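You operate a simulated robot arm through the tools that you are given. There is no shell and no other tool.

Carry out the task below with a simulated robot arm. There is one attempt and no reset: what you move stays moved.

Task
Scrub the steel block clean, then brush seal grease over its top.
Fine: use the green scrubber and the orange brush; put both back. Set down upright: green scrubber, orange brush. A coat counts when it lies all over at full strength: go over it till it gets no stronger. What is to be rubbed or washed off counts as gone when no trace of it is left.

The check looks at the end state, three seconds after you hand in, the way a careful person would. Anything else that was tipped, shoved, dropped, spilled or broken makes it a failure. A push-on lid holds only when it is set on centred and level and pressed home; a screw cap is set on level and turned clockwise until tight.

Robot
A 7-joint arm with a two-finger parallel gripper, fixed in place. Base frame: the origin is on the floor under the middle of its stand, x ahead of it, y to its left, z up; the work surface is at about z = 900. Units: mm, degrees, N and s.
With the tool pointing down near the work surface it reaches from about 300 to 680 mm from the base axis. Its first joint turns from -66.0 to 66.0 degrees. Payload 1.57 kg.
The tool frame sits at the grasp point between the pads (the TCP): z along the fingers, y along the line on which they close. The tips reach 30 mm beyond it. Largest opening 110 mm; finger width 24, thickness 12; the body of the gripper, 48 by 112 mm, starts 78 mm behind the TCP.
Orientation is that of the tool frame in the base frame, as [roll, pitch, yaw] about the fixed x, y, z axes, in that order (R = Rz(yaw) Ry(pitch) Rx(roll)). With the fingers straight down and closing along the base's y, the tool's x points along the base's -x, its y along +y and its z along -z.

Tools
- The arm moves only by the tool play_rows. Its argument "commands" is one flat list of numbers, 7 for each row, row after row: the turn, a rotation vector about the base's x, y, z in degrees, then the shift along the base's x, y, z in cm, then the gripper command, from -1 (fully open) to 1 (shut), values between in proportion. In form: [ax, ay, az, dx, dy, dz, fingers, ax, ay, az, dx, dy, dz, fingers, ...]. A call has 1 to 20 rows; each row shifts and turns the commanded pose from where the row before left it. Rows are played at 5 a second. More than 50 mm and 8.6 degrees between two rows, or a gripper value outside its range, and nothing of the call is played. Where a pose cannot be reached the arm comes as near as it can. A force on the tool above 40 N (or 10 N above the force at the start of the call, whichever is more), or a blocked arm, ends the call early, and 0.2 s more pass. The fingers move at their own pace (about 108 mm/s each) and stop on an object; they squeeze with about 43 N. The grip force told is the motor's: it shows also when the fingers shut on nothing. Time passes only in rows, and 0.2 s behind the last, so rows that do not move let the fingers close. The reply holds the time, the measured pose of the TCP, the force on the tool along the base axes, the opening and the grip force, in the units named above and with some noise, with the torque about the TCP (base axes, N m) and any sound that the robot's microphone picked up.
- Cameras (640 x 400 px; columns grow to the right, rows downward): "scene" is fixed at [170.8, -394, 1413.8]; the picture's right is [0.74, -0.68, 0.00], its down [-0.33, -0.36, -0.87] and it looks along [0.59, 0.64, -0.49] (base axes); focal length 309 px, centre (320, 200). "wrist" rides on the gripper at [70, 16, -141] in the tool frame; the picture's right is [-0.23, 0.97, 0.00], its down [-0.85, -0.20, -0.48] and it looks along [-0.47, -0.11, 0.88] (tool axes); focal length 222 px, centre (320, 200).
- snapshot(camera): a new picture of that camera. The clock stands still meanwhile.
- point_at(camera, pixels): for up to 12 pixels [column, row] of the newest picture of that camera ("zoom" is the newest enlarged one), the place [x, y, z] in the base frame of the surface seen there, good to about 3 mm. The clock stands still meanwhile.
- zoom(camera, box): a new picture of the part [left, top, right, bottom] of that camera's present view, enlarged. The clock stands still meanwhile.
- close_job(): hands the job in; it is judged then, once.

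Unless the task says otherwise, let go and move clear before handing in.

The tools are called after "Request:" as name(argument=value, ...) on one line, values as JSON. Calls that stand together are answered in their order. play_rows: Moves the arm, as the interface text tells. Its arguments: {"type":"object","properties":{"commands":{"type":"array"}},"required":["commands"]} The other tools are called the same way: snapshot (camera) takes a picture; point_at (camera, pixels) gives the place of the surface under pixels of a picture; zoom (camera, box) takes an enlarged picture of a part of a camera's view; close_job () hands the job in.

At the start:

```text
time: 0.0
ee_pos: [458.8, 159.9, 1216.4]
tcp_rot: [-179.9, 0.1, -180.0]
wrist_force: [0.1, 0.3, 0.4]
wrist_torque: [0.02, 0.04, 0.01]
gripper_width: 109.9
grip_force: 0.0
```

scene: 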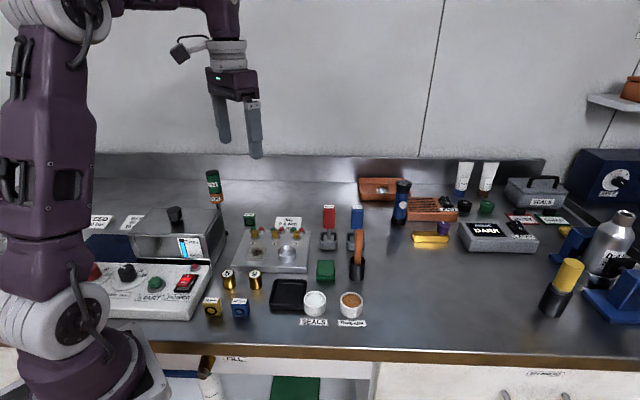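
wrist: 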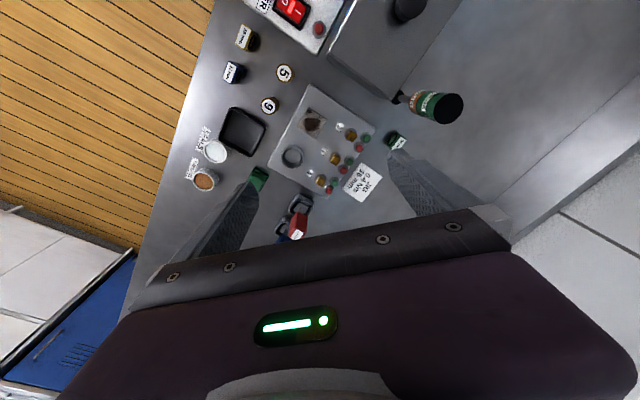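

The scene shows a metal plate with pegs around (275,250), a green block near (326,270), an orange brush near (357,255) and two bowls near (315,303) and (351,303). I'll zoom in to identify the objects.

Request:
zoom(camera="scene", box=[200, 200, 400, 330])

Request:
zoom(camera="scene", box=[350, 150, 640, 330])

Request:
zoom(camera="wrist", box=[170, 60, 420, 250])

```text
3.08 times, centred on (300, 265) of scene
```

zoom: 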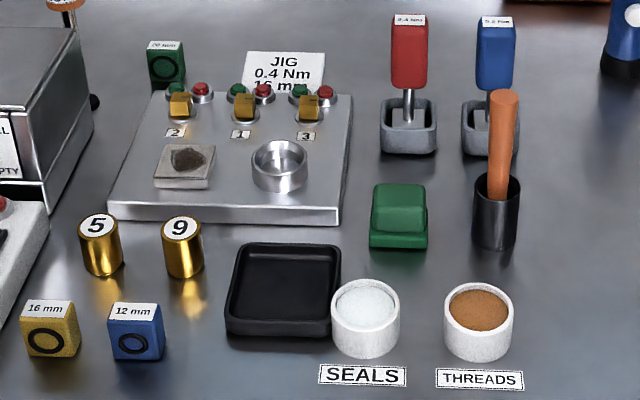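

```text
2.21 times, centred on (495, 240) of scene
```

zoom: 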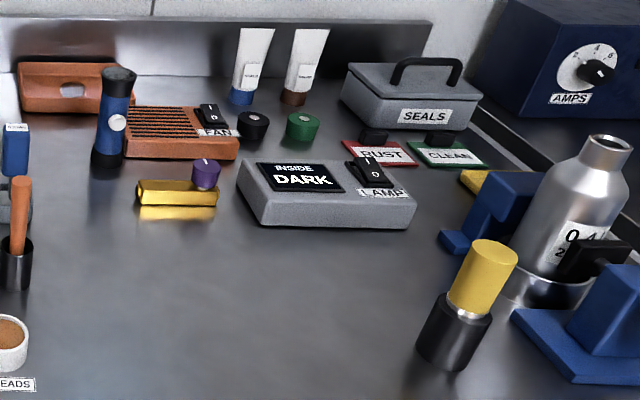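

```text
2.11 times, centred on (295, 155) of wrist
```

zoom: 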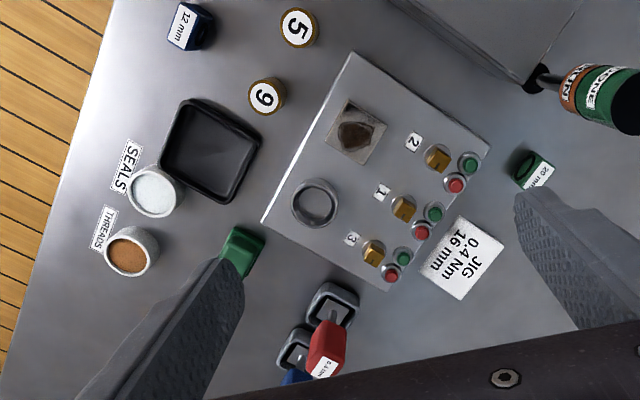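

The stained steel block sits on the jig plate at zoom (185,165). The green scrubber, the orange brush in its cup, and the SEALS pot (white) are also visible. I'll zoom closer and measure their positions.

Request:
zoom(camera="scene", box=[230, 220, 380, 320])

```text
4.00 times, centred on (305, 270) of scene
```

zoom: 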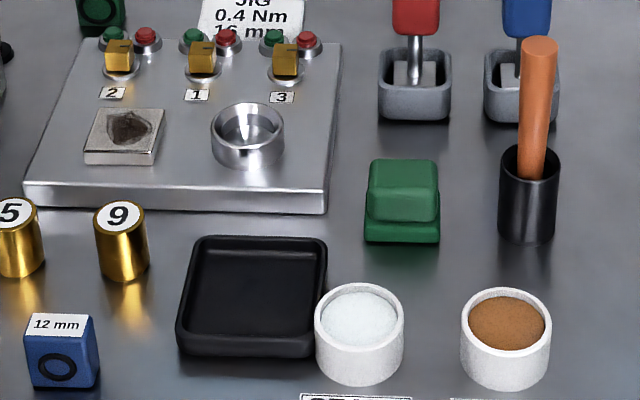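

The zoom shows the block top at about (125,128), the scrubber at (402,195), the brush handle top at (540,42) and the seals pot at (360,315). I'll measure these points.

Request:
point_at(camera="zoom", pixels=[[104, 109], [163, 110], [152, 150], [87, 148], [128, 125], [120, 160], [376, 163], [432, 163], [434, 216], [372, 214], [402, 190], [402, 240]])

Request:
point_at(camera="zoom", pixels=[[540, 42], [540, 60], [532, 140], [525, 170], [503, 160], [556, 160], [526, 238], [360, 315], [319, 318], [402, 318], [360, 287], [360, 345]])

Request:
point_at(camera="zoom", pixels=[[360, 384], [505, 320], [248, 140], [60, 180], [320, 190], [250, 290], [184, 345], [310, 345], [320, 240], [203, 240], [450, 150], [580, 200]])

```text
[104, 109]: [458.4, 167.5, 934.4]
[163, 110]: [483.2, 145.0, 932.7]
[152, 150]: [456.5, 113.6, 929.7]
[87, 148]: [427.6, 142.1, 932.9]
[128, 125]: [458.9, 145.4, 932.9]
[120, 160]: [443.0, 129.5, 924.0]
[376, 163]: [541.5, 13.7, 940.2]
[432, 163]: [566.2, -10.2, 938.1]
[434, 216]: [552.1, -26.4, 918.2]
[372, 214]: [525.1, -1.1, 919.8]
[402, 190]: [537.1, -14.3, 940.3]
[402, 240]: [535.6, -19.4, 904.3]
```

```text
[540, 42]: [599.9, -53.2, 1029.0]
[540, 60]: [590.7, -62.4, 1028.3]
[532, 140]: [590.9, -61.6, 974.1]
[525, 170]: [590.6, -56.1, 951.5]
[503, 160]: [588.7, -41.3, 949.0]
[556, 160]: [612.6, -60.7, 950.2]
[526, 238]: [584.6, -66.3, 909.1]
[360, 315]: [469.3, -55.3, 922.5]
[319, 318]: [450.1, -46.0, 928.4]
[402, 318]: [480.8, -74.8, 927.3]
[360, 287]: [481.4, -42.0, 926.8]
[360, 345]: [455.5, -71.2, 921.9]
```

```text
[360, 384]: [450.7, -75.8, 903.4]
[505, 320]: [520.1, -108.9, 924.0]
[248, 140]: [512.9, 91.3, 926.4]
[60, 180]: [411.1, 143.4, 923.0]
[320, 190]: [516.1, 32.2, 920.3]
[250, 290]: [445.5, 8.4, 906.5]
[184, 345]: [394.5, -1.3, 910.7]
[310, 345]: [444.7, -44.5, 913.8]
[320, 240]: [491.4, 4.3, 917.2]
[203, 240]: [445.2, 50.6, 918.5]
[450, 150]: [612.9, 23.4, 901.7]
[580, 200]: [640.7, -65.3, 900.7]
```

The block is about 40×40 mm, centred near (457,142), with its top at z≈932. I'll look more closely at the scrubber, brush, pot and block for their exact shapes.

Request:
zoom(camera="scene", box=[305, 220, 385, 290])

Request:
zoom(camera="scene", box=[240, 235, 310, 280])

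Request:
zoom(camera="scene", box=[260, 270, 380, 335])

```text
5.71 times, centred on (345, 255) of scene
```

zoom: 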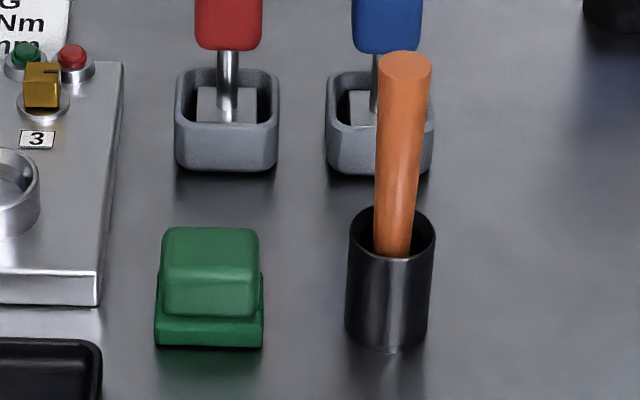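

```text
8.89 times, centred on (275, 258) of scene
```

zoom: 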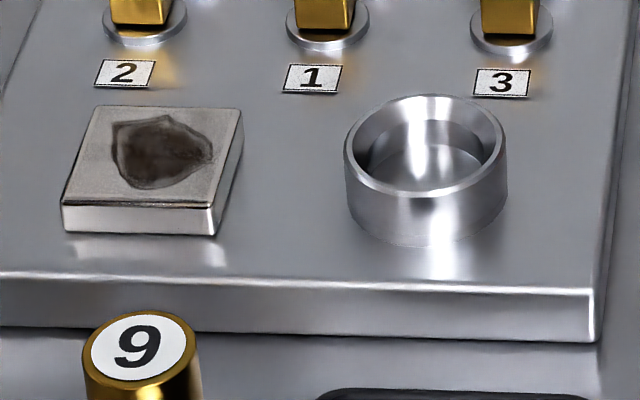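

```text
5.33 times, centred on (320, 302) of scene
```

zoom: 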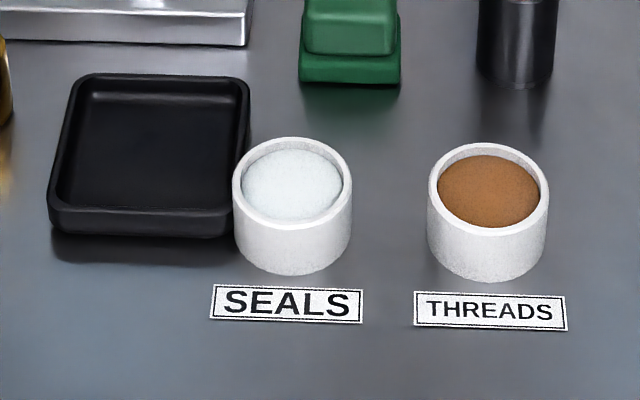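

The stain covers the middle of the block's top, and the scrubber is a rounded grip on a wider pad. I'll measure nearby obstacles (knobs, ring, box, screwdrivers) before choosing a grasp direction.

Request:
snapshot(camera="scene")

Request:
point_at(camera="scene", pixels=[[213, 175], [255, 230], [276, 230], [297, 230], [288, 247], [330, 209], [357, 209], [322, 243], [352, 243], [227, 275], [254, 273], [175, 210]])

Request:
point_at(camera="scene", pixels=[[258, 235], [280, 247], [295, 247], [287, 254], [244, 258], [303, 270], [236, 268], [249, 218], [215, 225], [200, 255], [318, 262], [335, 262]])

```text
taken
```

scene: 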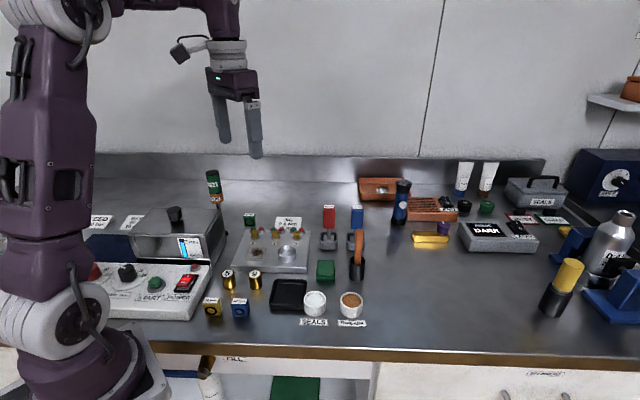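

```text
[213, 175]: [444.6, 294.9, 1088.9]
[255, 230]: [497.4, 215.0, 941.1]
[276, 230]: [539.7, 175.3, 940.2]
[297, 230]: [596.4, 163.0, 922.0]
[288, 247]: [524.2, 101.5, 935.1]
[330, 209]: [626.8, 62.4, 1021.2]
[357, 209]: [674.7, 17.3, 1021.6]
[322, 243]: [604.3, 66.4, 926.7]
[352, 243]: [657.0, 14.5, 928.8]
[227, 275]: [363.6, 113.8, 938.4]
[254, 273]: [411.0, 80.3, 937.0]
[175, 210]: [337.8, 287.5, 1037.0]
```

```text
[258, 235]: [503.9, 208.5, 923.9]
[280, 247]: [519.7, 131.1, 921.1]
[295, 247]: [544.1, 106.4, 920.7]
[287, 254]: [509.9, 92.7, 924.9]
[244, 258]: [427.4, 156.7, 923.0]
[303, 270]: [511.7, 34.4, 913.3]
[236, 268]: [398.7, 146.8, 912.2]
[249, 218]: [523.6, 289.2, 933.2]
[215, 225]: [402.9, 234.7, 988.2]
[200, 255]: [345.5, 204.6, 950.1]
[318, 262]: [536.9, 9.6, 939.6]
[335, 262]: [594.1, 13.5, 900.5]
```

Knob 2 is about 83 mm from the block and the brush cup about 72 mm from the scrubber, so closing along (0.7,0.7) (yaw −45) leaves the most room. I'll move above the scrubber with the fingers partly closed.

Request:
play_rows(commands=[0, 0, -7.5, 1.44, -2.75, -2.1, -0.27, 0, 0, -7.5, 1.44, -2.75, -2.1, -0.27, 0, 0, -7.5, 1.44, -2.75, -2.1, -0.27, 0, 0, -7.5, 1.44, -2.75, -2.1, -0.27, 0, 0, -7.5, 1.44, -2.75, -2.1, -0.27, 0, 0, -7.5, 1.44, -2.75, -2.1, -0.27, 0, 0, 0, 0, 0, 0, -0.27])

Request:
snapshot(camera="wrist")

Request:
snapshot(camera="scene")

```text
time: 1.6
ee_pos: [544.7, -6.6, 1089.6]
tcp_rot: [180.0, 0.0, 134.9]
wrist_force: [-0.3, 0.4, -0.3]
wrist_torque: [0.02, -0.01, -0.02]
gripper_width: 69.8
grip_force: 0.1
```

```text
taken
```

wrist: 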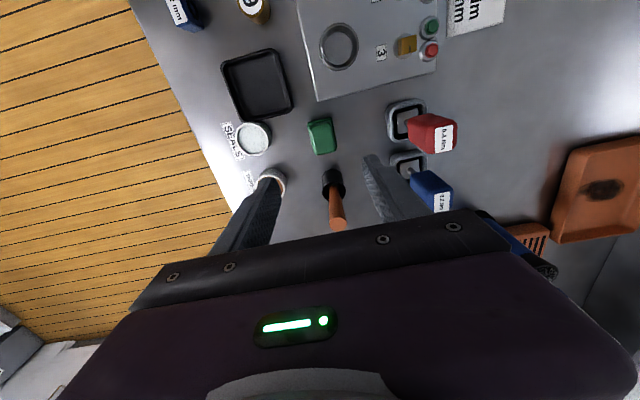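

```text
taken
```

scene: 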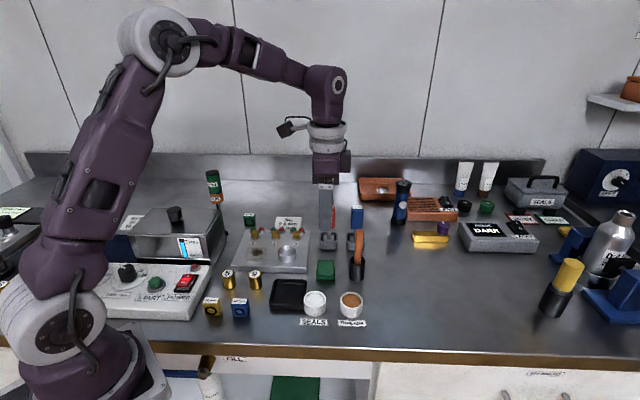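

The arm is above the scrubber, which appears in the wrist view at (321,135), with the brush cup at (334,185). I'll zoom in on it and measure.

Request:
zoom(camera="wrist", box=[270, 90, 400, 230])

```text
2.86 times, centred on (335, 160) of wrist
```

zoom: 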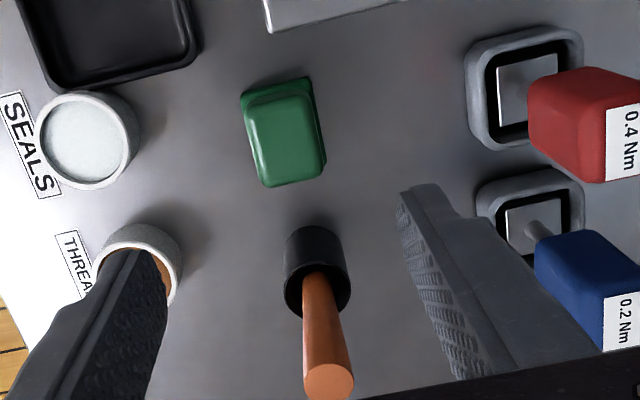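

The scrubber is narrower along the closing direction. I'll measure its corners, the cup rim and the handle.

Request:
point_at(camera="zoom", pixels=[[244, 100], [307, 80], [255, 115], [309, 99], [320, 160], [272, 180], [288, 140], [250, 135], [265, 185], [326, 165]])

Request:
point_at(camera="zoom", pixels=[[317, 228], [285, 270], [349, 270], [300, 310], [345, 300], [316, 260], [330, 380], [322, 320], [85, 145], [85, 93], [40, 140], [137, 140]])

```text
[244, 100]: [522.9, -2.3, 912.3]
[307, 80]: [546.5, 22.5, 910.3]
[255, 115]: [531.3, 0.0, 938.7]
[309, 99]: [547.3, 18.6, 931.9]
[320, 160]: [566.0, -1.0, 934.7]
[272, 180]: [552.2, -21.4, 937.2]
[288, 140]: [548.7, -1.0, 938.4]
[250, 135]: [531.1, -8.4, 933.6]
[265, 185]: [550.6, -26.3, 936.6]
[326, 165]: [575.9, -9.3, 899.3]
```

```text
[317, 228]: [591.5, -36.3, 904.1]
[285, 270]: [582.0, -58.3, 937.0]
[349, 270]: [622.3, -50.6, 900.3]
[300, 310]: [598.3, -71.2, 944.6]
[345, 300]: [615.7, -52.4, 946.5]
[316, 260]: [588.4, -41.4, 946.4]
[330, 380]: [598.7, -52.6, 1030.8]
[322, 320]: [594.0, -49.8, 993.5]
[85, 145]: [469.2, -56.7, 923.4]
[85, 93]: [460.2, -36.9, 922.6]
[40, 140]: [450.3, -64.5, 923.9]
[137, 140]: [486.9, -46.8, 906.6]
```

The scrubber centres near (547.5,−4), with a base 34 mm wide along the closing line, a lip at z≈912 and its top at z≈940. I'll lower to a TCP height of about 946 with the fingers open.

Request:
play_rows(commands=[0, 0, 0, 0.27, 0.24, -4.0, -0.27, 0, 0, 0, 0, 0, -4.0, -0.27, 0, 0, 0, 0, 0, -3.0, -0.27, 0, 0, 0, 0, 0, -2.0, -0.27, 0, 0, 0, 0, 0, -1.4, -0.27, 0, 0, 0, 0, 0, 0, -0.27])

Request:
snapshot(camera="scene")

Request:
snapshot(camera="wrist")

```text
time: 3.0
ee_pos: [548.4, -1.8, 946.6]
tcp_rot: [180.0, 0.0, 135.0]
wrist_force: [0.4, 0.0, -0.3]
wrist_torque: [0.01, -0.02, 0.01]
gripper_width: 69.8
grip_force: 0.0
```

```text
taken
```

scene: 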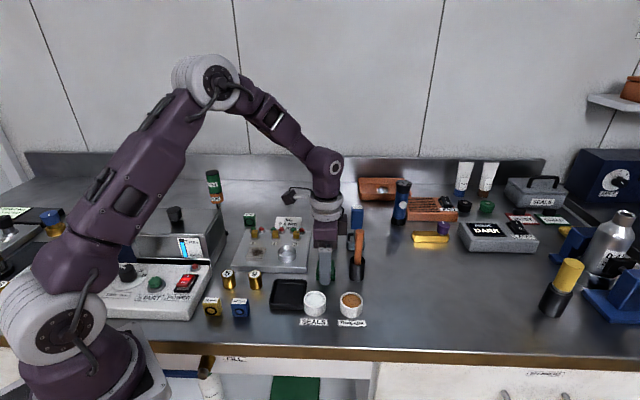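

```text
taken
```

wrist: 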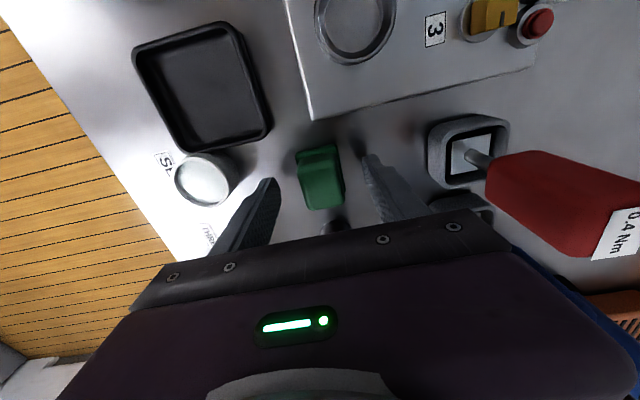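

The fingers straddle the scrubber evenly, at columns 275 and 365 with the scrubber at 297–345. I'll zoom in once to check alignment along its length before closing.

Request:
zoom(camera="wrist", box=[240, 120, 420, 250])

Request:
zoom(camera="scene", box=[285, 200, 385, 300])

```text
3.08 times, centred on (330, 185) of wrist
```

zoom: 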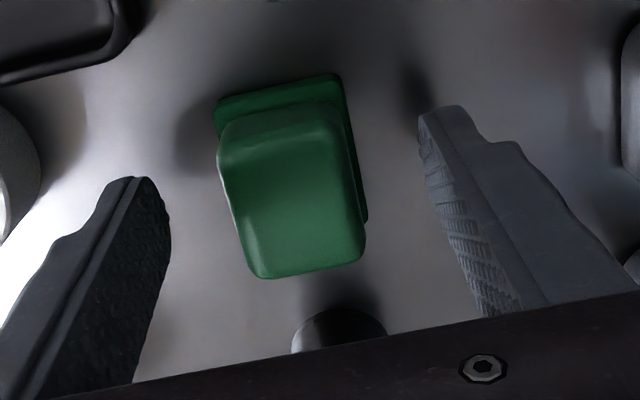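

```text
4.00 times, centred on (335, 250) of scene
```

zoom: 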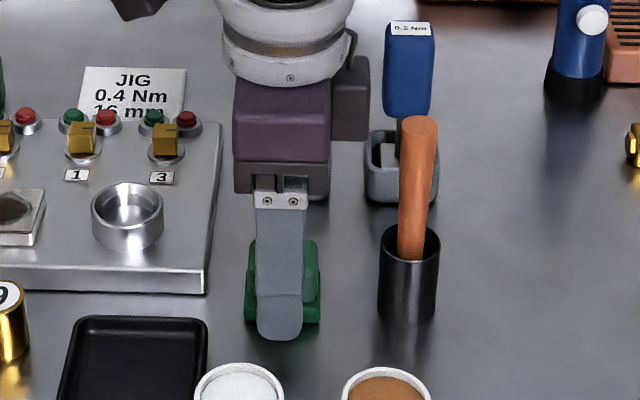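

The near finger is centred on the scrubber at about column 281. I'll close the gripper.

Request:
play_rows(commands=[0, 0, 0, 0, 0, 0, 0.2, 0, 0, 0, 0, 0, 0, 0.4, 0, 0, 0, 0, 0, 0, 1, 0, 0, 0, 0, 0, 0, 1, 0, 0, 0, 0, 0, 0, 1])

Request:
zoom(camera="wrist", box=[240, 120, 420, 250])

```text
time: 4.2
ee_pos: [546.8, -4.5, 945.5]
tcp_rot: [179.9, 0.0, 135.0]
wrist_force: [0.9, 0.3, 1.1]
wrist_torque: [0.03, -0.03, 0.02]
gripper_width: 30.8
grip_force: 39.5
```

```text
3.08 times, centred on (330, 185) of wrist
```

zoom: 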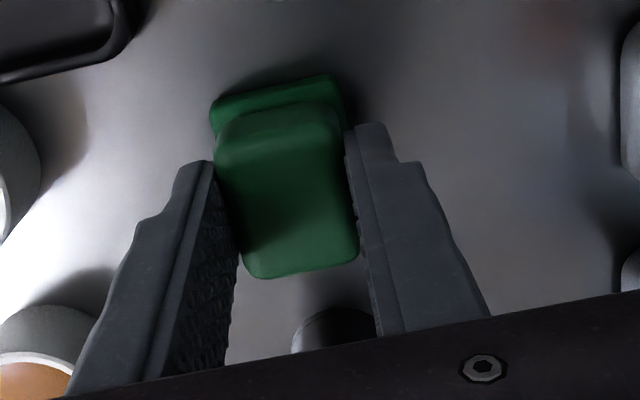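

The scrubber is gripped at 30.8 mm with 39.5 N. I'll lift it 90 mm and carry it over the block.

Request:
play_rows(commands=[0, 0, 0, 0, 0, 2.0, 1, 0, 0, 0, 0, 0, 4.0, 1, 0, 0, 0, 0, 0, 3.0, 1, 0, 0, 0, -1.53, 2.41, 0, 1, 0, 0, 0, -1.53, 2.41, 0, 1, 0, 0, 0, -1.53, 2.41, 0, 1, 0, 0, 0, -1.53, 2.41, 0, 1, 0, 0, 0, -1.53, 2.41, 0, 1, 0, 0, 0, -1.5, 2.43, 0, 1, 0, 0, 0, 0, 0, 0, 1])

Request:
zoom(camera="scene", box=[210, 180, 350, 290])

Request:
snapshot(camera="wrist")

```text
time: 6.4
ee_pos: [456.7, 143.1, 1037.9]
tcp_rot: [180.0, 0.0, 135.0]
wrist_force: [0.1, -0.3, 0.0]
wrist_torque: [-0.03, 0.01, 0.02]
gripper_width: 30.8
grip_force: 40.1
```

```text
3.64 times, centred on (280, 235) of scene
```

zoom: 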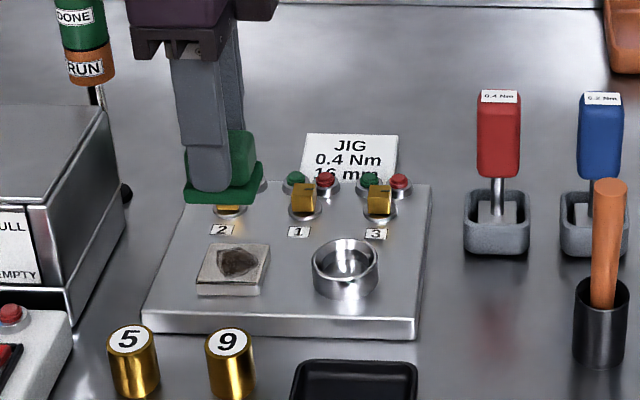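

```text
taken
```

wrist: 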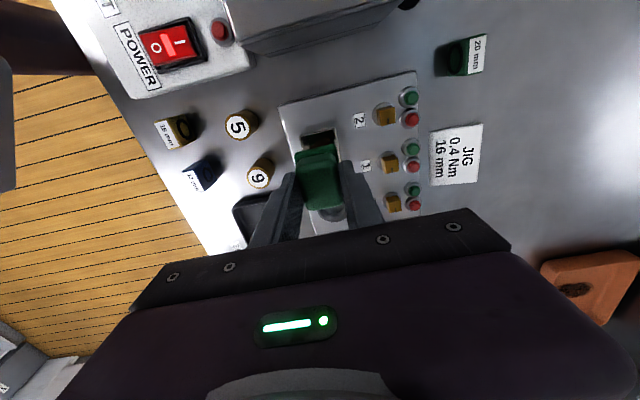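

The scrubber is held straight with the block below it. I'll go down to about 12 mm above the block and check alignment.

Request:
play_rows(commands=[0, 0, 0, 0, 0, -2.5, 1, 0, 0, 0, 0, 0, -2.0, 1, 0, 0, 0, 0, 0, 0, 1])

Request:
zoom(camera="scene", box=[230, 210, 310, 280])

Request:
zoom(camera="wrist", box=[250, 100, 400, 240])

```text
time: 7.2
ee_pos: [455.6, 141.6, 995.5]
tcp_rot: [180.0, 0.0, 135.0]
wrist_force: [0.7, 0.1, -0.8]
wrist_torque: [0.02, 0.06, 0.02]
gripper_width: 30.8
grip_force: 40.2
```

```text
5.71 times, centred on (270, 245) of scene
```

zoom: 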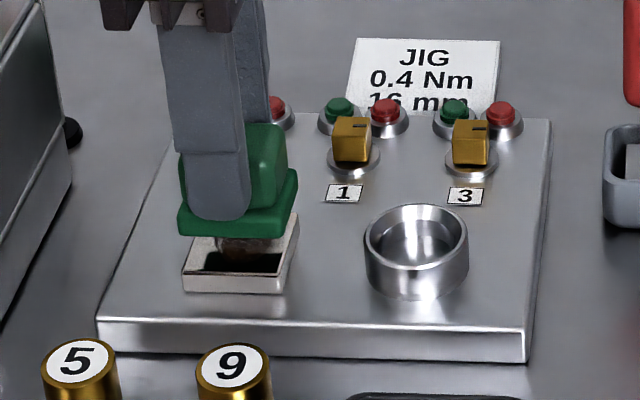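

```text
2.86 times, centred on (325, 170) of wrist
```

zoom: 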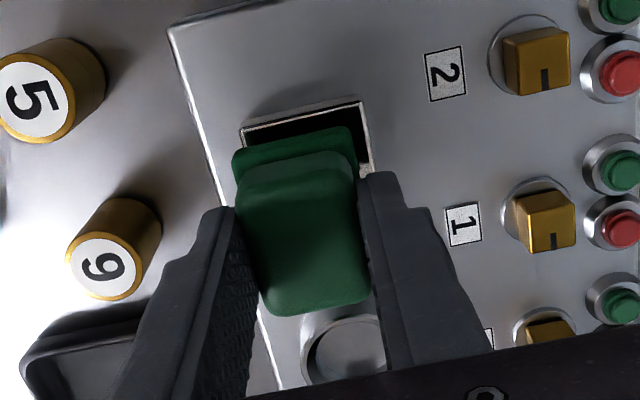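

The scrubber's front edge (columns 177–283) lines up with the block's (182–285). I'll lower it in small steps and watch the force.

Request:
play_rows(commands=[0, 0, 0, 0, 0, -0.4, 1, 0, 0, 0, 0, 0, -0.4, 1, 0, 0, 0, 0, 0, -0.2, 1, 0, 0, 0, 0, 0, 0, 1])

Request:
play_rows(commands=[0, 0, 0, 0, 0, -0.15, 1, 0, 0, 0, 0, 0, 0, 1])

Request:
play_rows(commands=[0, 0, 0, 0, 0, -0.15, 1, 0, 0, 0, 0, 0, 0, 1])

```text
time: 8.2
ee_pos: [455.8, 139.7, 983.7]
tcp_rot: [-180.0, -0.1, 135.0]
wrist_force: [0.2, 0.2, -0.3]
wrist_torque: [0.05, 0.01, 0.01]
gripper_width: 30.8
grip_force: 40.0
```

```text
time: 8.8
ee_pos: [454.9, 140.7, 981.2]
tcp_rot: [-180.0, -0.1, 135.0]
wrist_force: [-1.7, -0.4, -1.0]
wrist_torque: [-0.04, -0.02, 0.0]
gripper_width: 30.6
grip_force: 39.3
```

```text
time: 9.4
ee_pos: [455.3, 142.2, 979.8]
tcp_rot: [-179.9, 0.0, 135.0]
wrist_force: [-0.7, -0.3, -0.2]
wrist_torque: [0.0, 0.02, 0.01]
gripper_width: 30.7
grip_force: 39.7
```

There is no contact yet at z≈979.8. I'll keep lowering in 1 mm steps.

Request:
play_rows(commands=[0, 0, 0, 0, 0, -0.1, 1, 0, 0, 0, 0, 0, 0, 1])

Request:
play_rows(commands=[0, 0, 0, 0, 0, -0.1, 1, 0, 0, 0, 0, 0, 0, 1])

Request:
play_rows(commands=[0, 0, 0, 0, 0, -0.1, 1, 0, 0, 0, 0, 0, 0, 1])

```text
time: 10.0
ee_pos: [456.7, 142.6, 978.5]
tcp_rot: [-179.9, 0.0, 135.0]
wrist_force: [0.1, 0.0, 0.2]
wrist_torque: [0.04, -0.04, -0.02]
gripper_width: 30.7
grip_force: 39.7
```

```text
time: 10.6
ee_pos: [456.0, 142.4, 978.6]
tcp_rot: [-180.0, 0.1, 135.0]
wrist_force: [-5.0, -1.1, 21.9]
wrist_torque: [-0.04, 0.29, -0.01]
gripper_width: 31.0
grip_force: 40.2
```

```text
time: 11.2
ee_pos: [456.8, 140.9, 975.9]
tcp_rot: [179.8, 0.1, 135.0]
wrist_force: [-0.8, 0.4, 37.4]
wrist_torque: [-0.03, 0.09, 0.02]
gripper_width: 30.5
grip_force: 40.0
```

There's contact at about 22 N at the previous step and 37 N now, so stiffness is roughly 15 N/mm. I'll back off about 1.2 mm, try a few small strokes, then check whether the block shifts.

Request:
play_rows(commands=[0, 0, 0, 0, 0, 0.12, 1, 0, 0, 0, 0, 0, 0, 1])

Request:
play_rows(commands=[0, 0, 0, 0.2, -0.2, 0, 1, 0, 0, 0, 0.2, -0.2, 0, 1, 0, 0, 0, -0.2, 0.2, 0, 1, 0, 0, 0, -0.2, 0.2, 0, 1, 0, 0, 0, 0, 0, 0, 1])

Request:
zoom(camera="scene", box=[230, 210, 310, 280])

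```text
time: 11.8
ee_pos: [455.7, 141.2, 978.1]
tcp_rot: [-179.9, 0.0, 135.0]
wrist_force: [2.5, 1.3, 7.3]
wrist_torque: [0.01, -0.18, 0.02]
gripper_width: 30.8
grip_force: 40.3
```

```text
time: 13.0
ee_pos: [456.4, 140.8, 977.7]
tcp_rot: [179.9, 0.1, 135.0]
wrist_force: [5.6, -8.4, 26.2]
wrist_torque: [-0.37, -0.17, 0.0]
gripper_width: 30.6
grip_force: 39.8
```

```text
5.71 times, centred on (270, 245) of scene
```

zoom: 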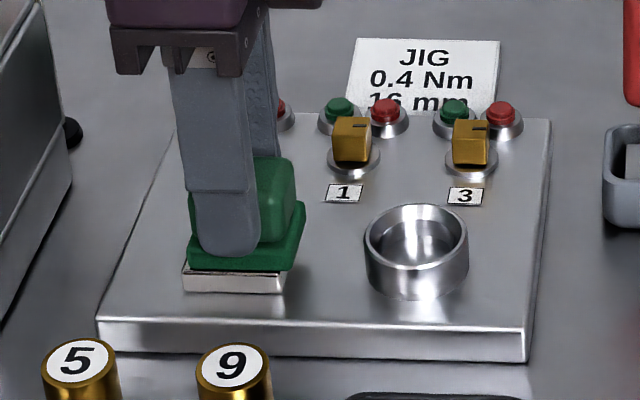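

The block hasn't moved (front face still at rows 270–292) and the force is about 26 N. I'll scrub with a full pattern of left-right strokes at three depth offsets.

Request:
play_rows(commands=[0, 0, 0, -0.354, -0.354, 0, 1, 0, 0, 0, 0.424, -0.424, 0, 1, 0, 0, 0, -0.849, 0.849, 0, 1, 0, 0, 0, 0.849, -0.849, 0, 1, 0, 0, 0, -0.849, 0.849, 0, 1, 0, 0, 0, 0.354, 0.354, 0, 1, 0, 0, 0, 0.849, -0.849, 0, 1, 0, 0, 0, -0.849, 0.849, 0, 1, 0, 0, 0, 0.849, -0.849, 0, 1, 0, 0, 0, -0.849, 0.849, 0, 1, 0, 0, 0, 0.354, 0.354, 0, 1, 0, 0, 0, 0.849, -0.849, 0, 1, 0, 0, 0, -0.849, 0.849, 0, 1, 0, 0, 0, 0.849, -0.849, 0, 1, 0, 0, 0, -0.849, 0.849, 0, 1, 0, 0, 0, 0.07, -0.778, 0, 1, 0, 0, 0, 0, 0, 0, 1])

Request:
zoom(camera="scene", box=[230, 210, 310, 280])

```text
time: 16.6
ee_pos: [456.3, 141.7, 978.3]
tcp_rot: [180.0, 0.0, 135.0]
wrist_force: [0.5, 0.2, -0.3]
wrist_torque: [0.0, -0.01, 0.0]
gripper_width: 30.8
grip_force: 39.1
```

```text
5.71 times, centred on (270, 245) of scene
```

zoom: 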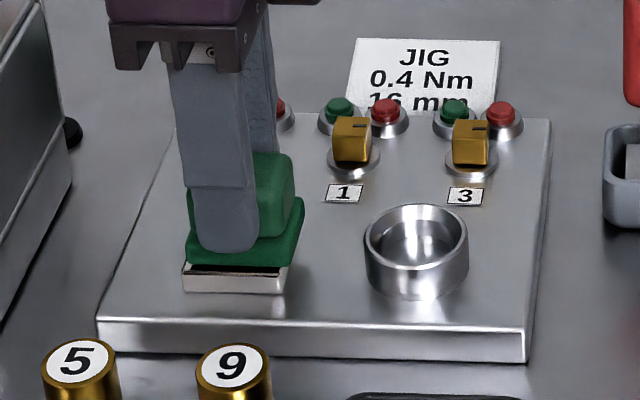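

The force dropped to about 0, so the scrubber now sits just off the block. I'll lift and look at the block's surface.

Request:
play_rows(commands=[0, 0, 0, 0, 0, 3.0, 1, 0, 0, 0, 0, 0, 4.0, 1, 0, 0, 0, 0, 0, 0, 1])

Request:
zoom(camera="scene", box=[230, 200, 310, 280])

Request:
zoom(camera="wrist", box=[260, 100, 400, 240])

```text
time: 17.4
ee_pos: [453.5, 141.3, 1049.3]
tcp_rot: [-180.0, 0.0, 135.0]
wrist_force: [0.1, -0.2, -0.5]
wrist_torque: [0.01, -0.01, 0.01]
gripper_width: 30.6
grip_force: 40.0
```

```text
5.00 times, centred on (270, 240) of scene
```

zoom: 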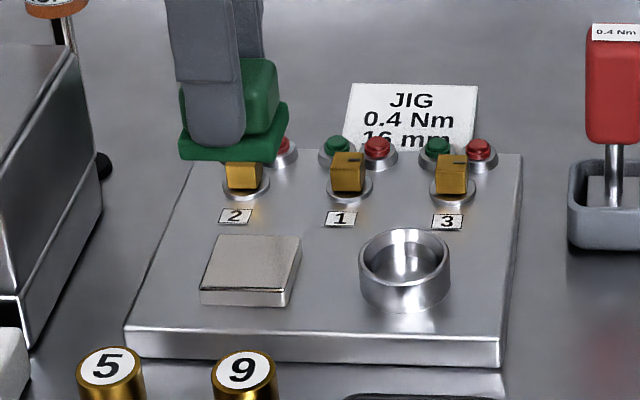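

```text
2.86 times, centred on (330, 170) of wrist
```

zoom: 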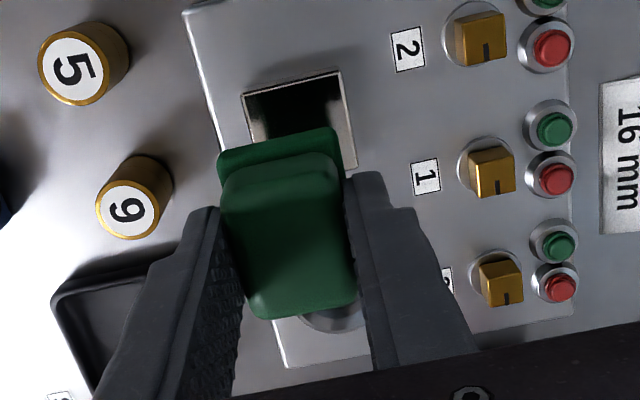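

The stain looks gone. I'll take a closer zoom to look for leftover traces.

Request:
zoom(camera="scene", box=[250, 240, 284, 266])

```text
15.38 times, centred on (267, 253) of scene
```

zoom: 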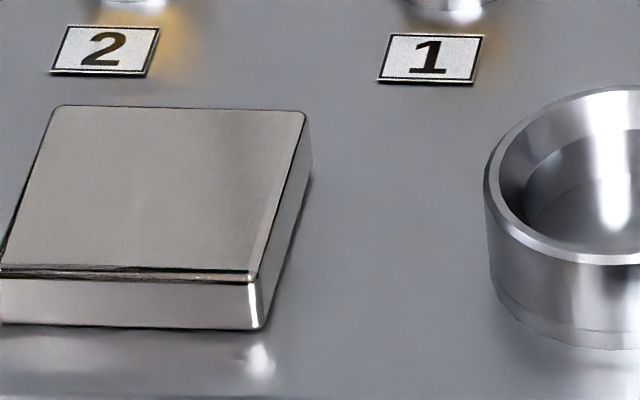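

The top looks clean in this view. I'll slide 50 mm aside so the wrist camera can see the block from above.

Request:
play_rows(commands=[0, 0, 0, 2.1, -2.1, 0, 1, 0, 0, 0, 2.1, -2.1, 1.0, 1, 0, 0, 0, 0, 0, 0, 1])

Request:
snapshot(camera="wrist")

Request:
zoom(camera="wrist", box=[260, 60, 380, 150])

```text
time: 18.2
ee_pos: [496.9, 100.3, 1058.1]
tcp_rot: [180.0, 0.0, 135.0]
wrist_force: [-0.4, 0.6, 0.2]
wrist_torque: [0.01, 0.04, -0.02]
gripper_width: 30.6
grip_force: 39.7
```

```text
taken
```

wrist: 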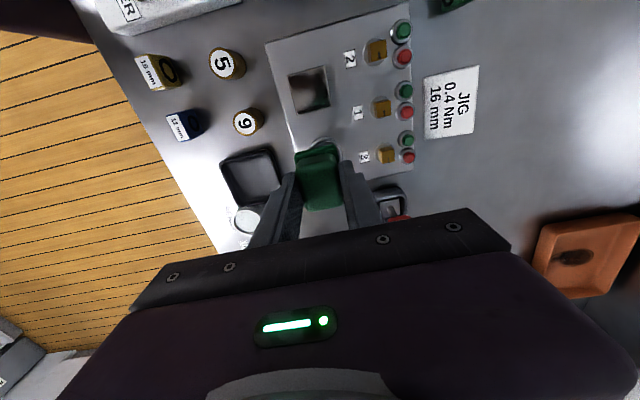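

```text
4.44 times, centred on (320, 105) of wrist
```

zoom: 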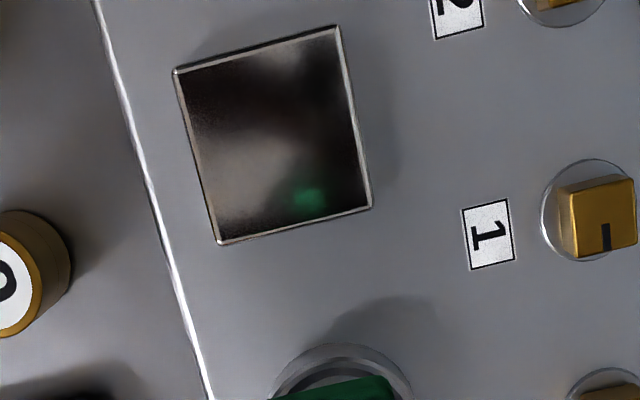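

The top now reflects like clean steel, with the dark gripper and green scrubber visible in it. I'll measure the block corners here, then do a second pass to be sure nothing remains.

Request:
point_at(camera="zoom", pixels=[[178, 72], [335, 29], [368, 207], [220, 240], [270, 140], [400, 120]])

Request:
point_at(camera="wrist", pixels=[[249, 217], [298, 92]])

```text
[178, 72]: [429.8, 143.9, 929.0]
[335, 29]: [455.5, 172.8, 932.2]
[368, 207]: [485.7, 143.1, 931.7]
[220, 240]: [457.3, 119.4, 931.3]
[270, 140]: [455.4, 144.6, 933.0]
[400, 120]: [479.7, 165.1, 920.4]
```

```text
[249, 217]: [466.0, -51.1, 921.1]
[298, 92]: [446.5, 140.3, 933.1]
```

The block centres near (457,144). I'll return over it and lower gently for a second scrub pass.

Request:
play_rows(commands=[0, 0, 0, -2.1, 2.15, -1.0, 1, 0, 0, 0, -2.05, 2.15, -2.0, 1, 0, 0, 0, 0, 0, -3.0, 1, 0, 0, 0, 0, 0, -1.5, 1, 0, 0, 0, 0, 0, -0.4, 1, 0, 0, 0, 0, 0, 0, 1])

Request:
play_rows(commands=[0, 0, 0, 0, 0, -0.1, 1, 0, 0, 0, 0, 0, 0, 1, 0, 0, 0, 0, 0, 0, 1])

Request:
play_rows(commands=[0, 0, 0, 0, 0, -0.07, 1, 0, 0, 0, 0, 0, 0, 1, 0, 0, 0, 0, 0, 0, 1])

```text
time: 19.6
ee_pos: [458.5, 144.1, 978.1]
tcp_rot: [180.0, 0.0, 135.1]
wrist_force: [0.2, 0.0, -0.6]
wrist_torque: [-0.01, -0.02, -0.01]
gripper_width: 30.6
grip_force: 39.6
```

```text
time: 20.4
ee_pos: [457.8, 142.4, 977.7]
tcp_rot: [-180.0, 0.1, 135.0]
wrist_force: [-0.2, 0.2, -1.2]
wrist_torque: [-0.01, 0.01, -0.04]
gripper_width: 30.7
grip_force: 39.9
```

```text
time: 21.2
ee_pos: [456.7, 142.7, 977.5]
tcp_rot: [-180.0, 0.0, 135.1]
wrist_force: [0.4, 0.5, -1.5]
wrist_torque: [-0.02, -0.02, 0.01]
gripper_width: 30.6
grip_force: 40.1
```

Still no contact at the command that gave force before, so the scrubber slid up slightly in the grip. I'll continue down in small steps.

Request:
play_rows(commands=[0, 0, 0, 0, 0, -0.07, 1, 0, 0, 0, 0, 0, 0, 1])

Request:
play_rows(commands=[0, 0, 0, 0, 0, -0.07, 1, 0, 0, 0, 0, 0, 0, 1])

Request:
play_rows(commands=[0, 0, 0, 0, 0, -0.07, 1, 0, 0, 0, 0, 0, 0, 1])

```text
time: 21.8
ee_pos: [456.9, 143.2, 975.9]
tcp_rot: [179.9, 0.0, 134.9]
wrist_force: [-3.2, -2.0, 23.9]
wrist_torque: [-0.09, 0.22, 0.0]
gripper_width: 30.4
grip_force: 39.7
```

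```text
time: 22.4
ee_pos: [457.1, 144.1, 975.9]
tcp_rot: [179.8, 0.2, 134.9]
wrist_force: [-1.5, -1.1, 36.2]
wrist_torque: [-0.04, 0.07, 0.02]
gripper_width: 30.8
grip_force: 39.8
```

```text
time: 23.0
ee_pos: [456.9, 143.0, 974.8]
tcp_rot: [179.9, 0.1, 135.0]
wrist_force: [3.3, 1.0, 36.7]
wrist_torque: [-0.01, -0.11, -0.01]
gripper_width: 30.8
grip_force: 39.8
```

The force saturates near 37 N as the scrubber slides a little in the fingers. I'll raise 1 mm and scrub with lighter pressure, with strokes along both axes.

Request:
play_rows(commands=[0, 0, 0, 0, 0, 0.08, 1, 0, 0, 0, 0, 0, 0, 1])

Request:
play_rows(commands=[0, 0, 0, -0.354, -0.354, 0, 1, 0, 0, 0, 0.424, -0.424, 0, 1, 0, 0, 0, -0.424, 0.424, 0, 1, 0, 0, 0, -0.424, 0.424, 0, 1, 0, 0, 0, 0.424, -0.424, 0, 1, 0, 0, 0, 0.354, 0.354, 0, 1, 0, 0, 0, 0.424, -0.424, 0, 1, 0, 0, 0, -0.424, 0.424, 0, 1, 0, 0, 0, -0.424, 0.424, 0, 1, 0, 0, 0, 0.424, -0.424, 0, 1, 0, 0, 0, 0.354, 0.354, 0, 1, 0, 0, 0, 0.424, -0.424, 0, 1, 0, 0, 0, -0.424, 0.424, 0, 1, 0, 0, 0, -0.424, 0.424, 0, 1, 0, 0, 0, 0.424, -0.424, 0, 1, 0, 0, 0, -0.354, -0.354, 0, 1, 0, 0, 0, 0, 0, 0, 1])

```text
time: 23.6
ee_pos: [456.5, 141.9, 974.7]
tcp_rot: [180.0, -0.1, 134.9]
wrist_force: [4.5, 7.5, 24.3]
wrist_torque: [0.21, -0.21, -0.01]
gripper_width: 30.8
grip_force: 39.7
```

```text
time: 27.2
ee_pos: [457.0, 143.1, 975.1]
tcp_rot: [179.9, 0.0, 135.1]
wrist_force: [-0.2, -0.1, -0.4]
wrist_torque: [0.0, 0.0, -0.02]
gripper_width: 30.9
grip_force: 40.4
```

The pass is done, and the scrubber crept up the grip a little again. I'll lift and inspect the block.

Request:
play_rows(commands=[0, 0, 0, 0, 0, 3.0, 1, 0, 0, 0, 0, 0, 4.0, 1, 0, 0, 0, 2.1, -2.1, 1.0, 1, 0, 0, 0, 2.1, -2.1, 0, 1, 0, 0, 0, 2.1, -2.1, 0, 1, 0, 0, 0, 0, 0, 0, 1])

Request:
zoom(camera="scene", box=[246, 236, 286, 270])

Request:
snapshot(camera="wrist")

Request:
zoom(camera="wrist", box=[250, 30, 370, 120])

Request:
zoom(camera="scene", box=[230, 180, 350, 290])

```text
time: 28.6
ee_pos: [521.8, 78.5, 1054.5]
tcp_rot: [180.0, 0.0, 135.0]
wrist_force: [0.9, 0.5, -0.6]
wrist_torque: [0.01, 0.02, 0.02]
gripper_width: 30.8
grip_force: 39.8
```

```text
11.76 times, centred on (266, 253) of scene
```

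zoom: 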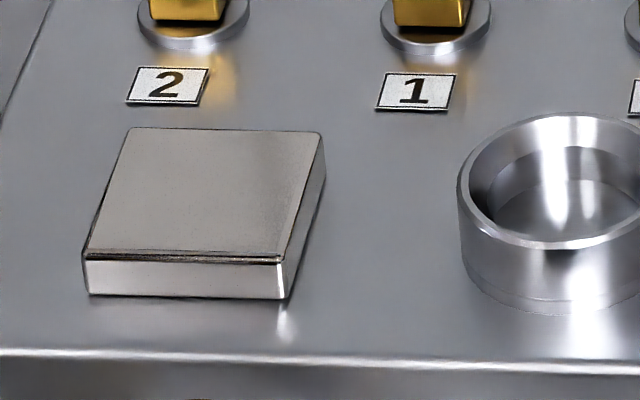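

```text
taken
```

wrist: 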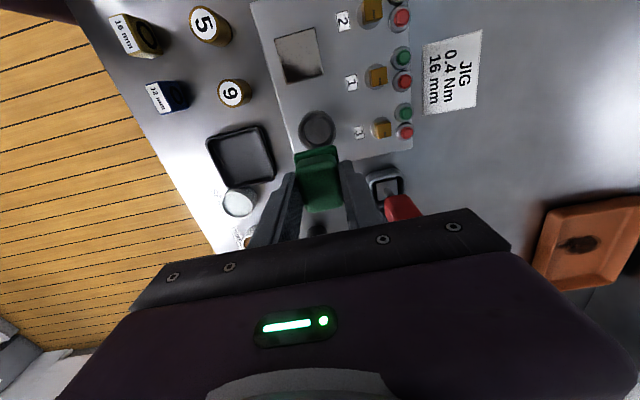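

```text
4.44 times, centred on (310, 75) of wrist
```

zoom: 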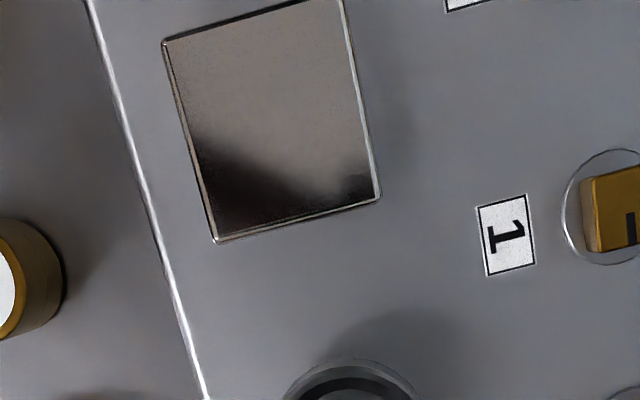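

```text
3.64 times, centred on (290, 235) of scene
```

zoom: 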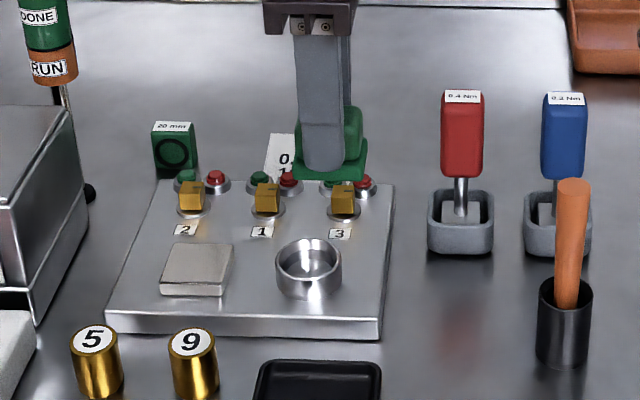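

The block is clean and in place, and the patch at the wrist view's edge is only a reflection of the gripper. I'll return the scrubber above its original spot and lower it.

Request:
play_rows(commands=[0, 0, 0, 0.93, -2.76, 0, 1, 0, 0, 0, 0.93, -2.76, 0, 1, 0, 0, 0, 0.94, -2.76, 0, 1, 0, 0, 0, 0, 0, -3.5, 1, 0, 0, 0, 0, 0, -3.5, 1, 0, 0, 0, 0, 0, -2.5, 1, 0, 0, 0, 0, 0, -1.2, 1, 0, 0, 0, 0, 0, 0, 1])

Request:
zoom(camera="scene", box=[285, 200, 385, 300])

```text
time: 30.4
ee_pos: [546.8, -4.0, 946.3]
tcp_rot: [-180.0, 0.1, 135.0]
wrist_force: [-0.6, 0.1, 0.0]
wrist_torque: [-0.03, -0.01, -0.04]
gripper_width: 30.7
grip_force: 39.1
```

```text
4.00 times, centred on (335, 250) of scene
```

zoom: 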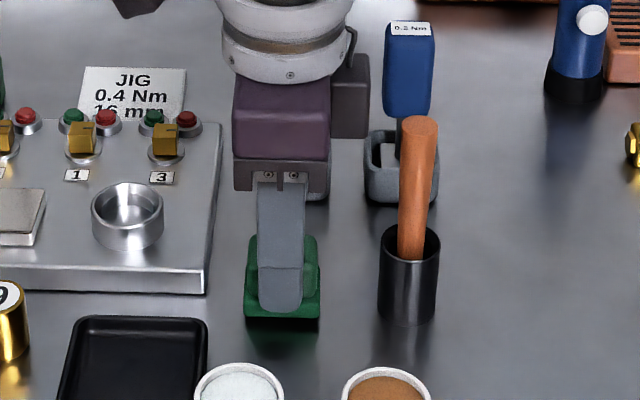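

The scrubber hovers just above its original spot. I'll lower it in sub-millimetre steps until it touches the table.

Request:
play_rows(commands=[0, 0, 0, 0, 0, -0.1, 1, 0, 0, 0, 0, 0, 0, 1])

Request:
play_rows(commands=[0, 0, 0, 0, 0, -0.1, 1, 0, 0, 0, 0, 0, 0, 1])

Request:
play_rows(commands=[0, 0, 0, 0, 0, -0.06, 1, 0, 0, 0, 0, 0, 0, 1])

```text
time: 31.0
ee_pos: [547.0, -3.3, 946.6]
tcp_rot: [180.0, 0.1, 134.9]
wrist_force: [-0.9, -0.6, -0.9]
wrist_torque: [0.0, 0.0, -0.01]
gripper_width: 30.6
grip_force: 40.0
```

```text
time: 31.6
ee_pos: [547.6, -3.6, 945.4]
tcp_rot: [179.9, 0.0, 135.0]
wrist_force: [0.6, -0.7, -1.0]
wrist_torque: [0.0, -0.03, 0.0]
gripper_width: 30.6
grip_force: 40.1
```

```text
time: 32.2
ee_pos: [547.9, -2.9, 944.6]
tcp_rot: [-180.0, 0.0, 135.0]
wrist_force: [-0.4, 0.3, -0.5]
wrist_torque: [0.01, -0.04, -0.02]
gripper_width: 30.7
grip_force: 39.5
```

No contact yet. I'll keep lowering.

Request:
play_rows(commands=[0, 0, 0, 0, 0, -0.06, 1, 0, 0, 0, 0, 0, 0, 1])

Request:
play_rows(commands=[0, 0, 0, 0, 0, -0.06, 1, 0, 0, 0, 0, 0, 0, 1])

Request:
play_rows(commands=[0, 0, 0, 0, 0, -0.06, 1, 0, 0, 0, 0, 0, 0, 1])

```text
time: 32.8
ee_pos: [546.8, -3.2, 945.6]
tcp_rot: [180.0, 0.0, 135.1]
wrist_force: [0.3, 0.1, 0.2]
wrist_torque: [-0.01, 0.01, 0.03]
gripper_width: 30.8
grip_force: 40.2
```

```text
time: 33.4
ee_pos: [548.0, -3.6, 944.8]
tcp_rot: [179.9, -0.1, 135.0]
wrist_force: [0.5, -0.2, -0.6]
wrist_torque: [-0.01, 0.03, -0.01]
gripper_width: 30.8
grip_force: 40.0
```

```text
time: 34.0
ee_pos: [547.8, -3.3, 944.9]
tcp_rot: [180.0, -0.1, 135.0]
wrist_force: [0.7, -0.4, -0.9]
wrist_torque: [-0.03, 0.01, 0.02]
gripper_width: 30.4
grip_force: 40.3
```

There's still no force at a commanded z of about 943.2, so I'll continue in small steps.

Request:
play_rows(commands=[0, 0, 0, 0, 0, -0.06, 1, 0, 0, 0, 0, 0, 0, 1])

Request:
play_rows(commands=[0, 0, 0, 0, 0, -0.06, 1, 0, 0, 0, 0, 0, 0, 1])

Request:
play_rows(commands=[0, 0, 0, 0, 0, -0.06, 1, 0, 0, 0, 0, 0, 0, 1])

Request:
zoom(camera="scene", box=[300, 240, 360, 290])

```text
time: 34.6
ee_pos: [547.1, -3.9, 942.8]
tcp_rot: [180.0, 0.0, 135.0]
wrist_force: [-0.2, 0.4, -0.1]
wrist_torque: [0.02, 0.0, 0.01]
gripper_width: 30.8
grip_force: 39.3
```

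```text
time: 35.2
ee_pos: [547.8, -4.0, 942.6]
tcp_rot: [179.9, 0.0, 135.0]
wrist_force: [-2.6, 3.2, 13.7]
wrist_torque: [0.06, 0.1, 0.0]
gripper_width: 30.6
grip_force: 40.0
```

```text
time: 35.8
ee_pos: [547.8, -3.7, 942.5]
tcp_rot: [179.9, 0.1, 135.0]
wrist_force: [-4.6, -1.1, 32.2]
wrist_torque: [-0.01, 0.24, 0.01]
gripper_width: 31.0
grip_force: 39.7
```

```text
8.00 times, centred on (330, 265) of scene
```

zoom: 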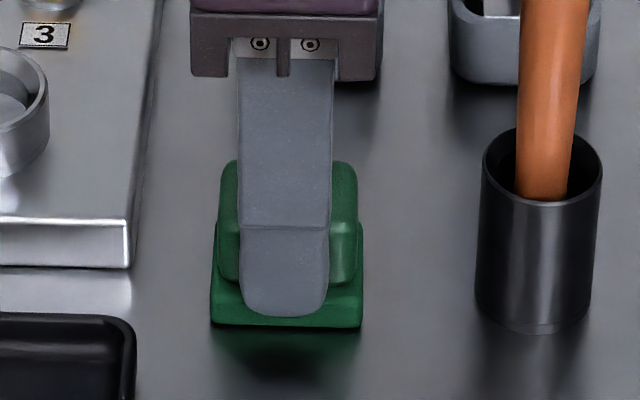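

The scrubber is pressed on the table at 32 N. I'll ease up about 1 mm to relieve the force, then open the fingers and lift straight up.

Request:
play_rows(commands=[0, 0, 0, 0, 0, 0.1, 1, 0, 0, 0, 0, 0, 0, 1, 0, 0, 0, 0, 0, 0, 0.3, 0, 0, 0, 0, 0, 0, 0.1, 0, 0, 0, 0, 0, 0, -0.1, 0, 0, 0, 0, 0, 0, -0.27, 0, 0, 0, 0, 0, 0, -0.27])

Request:
play_rows(commands=[0, 0, 0, 0, 0, 3.0, -0.27, 0, 0, 0, 0, 0, 4.0, -0.27, 0, 0, 0, 0, 0, 4.0, -0.27, 0, 0, 0, 0, 0, 4.0, -0.27, 0, 0, 0, 0, 0, 0, -0.27])

Request:
zoom(camera="scene", box=[300, 220, 380, 290])

Request:
zoom(camera="wrist", box=[270, 90, 400, 230])

```text
time: 37.4
ee_pos: [546.0, -2.3, 943.4]
tcp_rot: [180.0, 0.0, 135.0]
wrist_force: [-0.5, 0.1, -0.1]
wrist_torque: [0.0, 0.03, 0.0]
gripper_width: 69.7
grip_force: 0.1
```

```text
time: 38.6
ee_pos: [545.6, -3.2, 1094.5]
tcp_rot: [-179.9, 0.1, 135.0]
wrist_force: [0.7, -0.6, 0.8]
wrist_torque: [-0.01, 0.02, 0.01]
gripper_width: 69.9
grip_force: 0.1
```

```text
5.71 times, centred on (340, 255) of scene
```

zoom: 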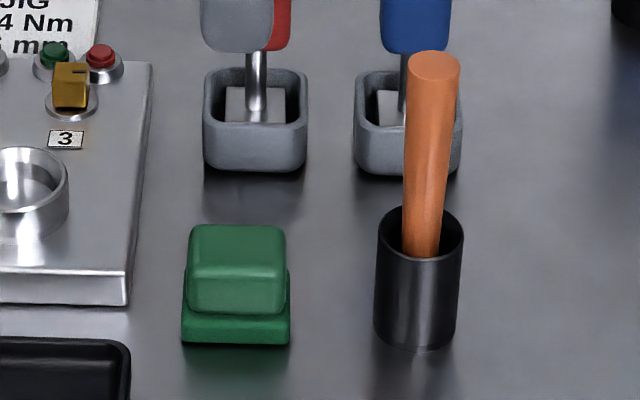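

```text
2.86 times, centred on (335, 160) of wrist
```

zoom: 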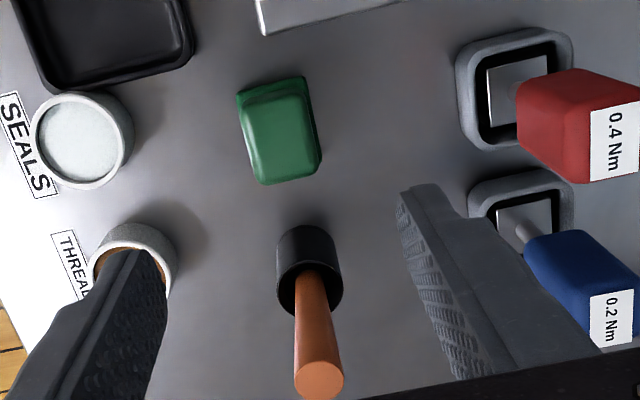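

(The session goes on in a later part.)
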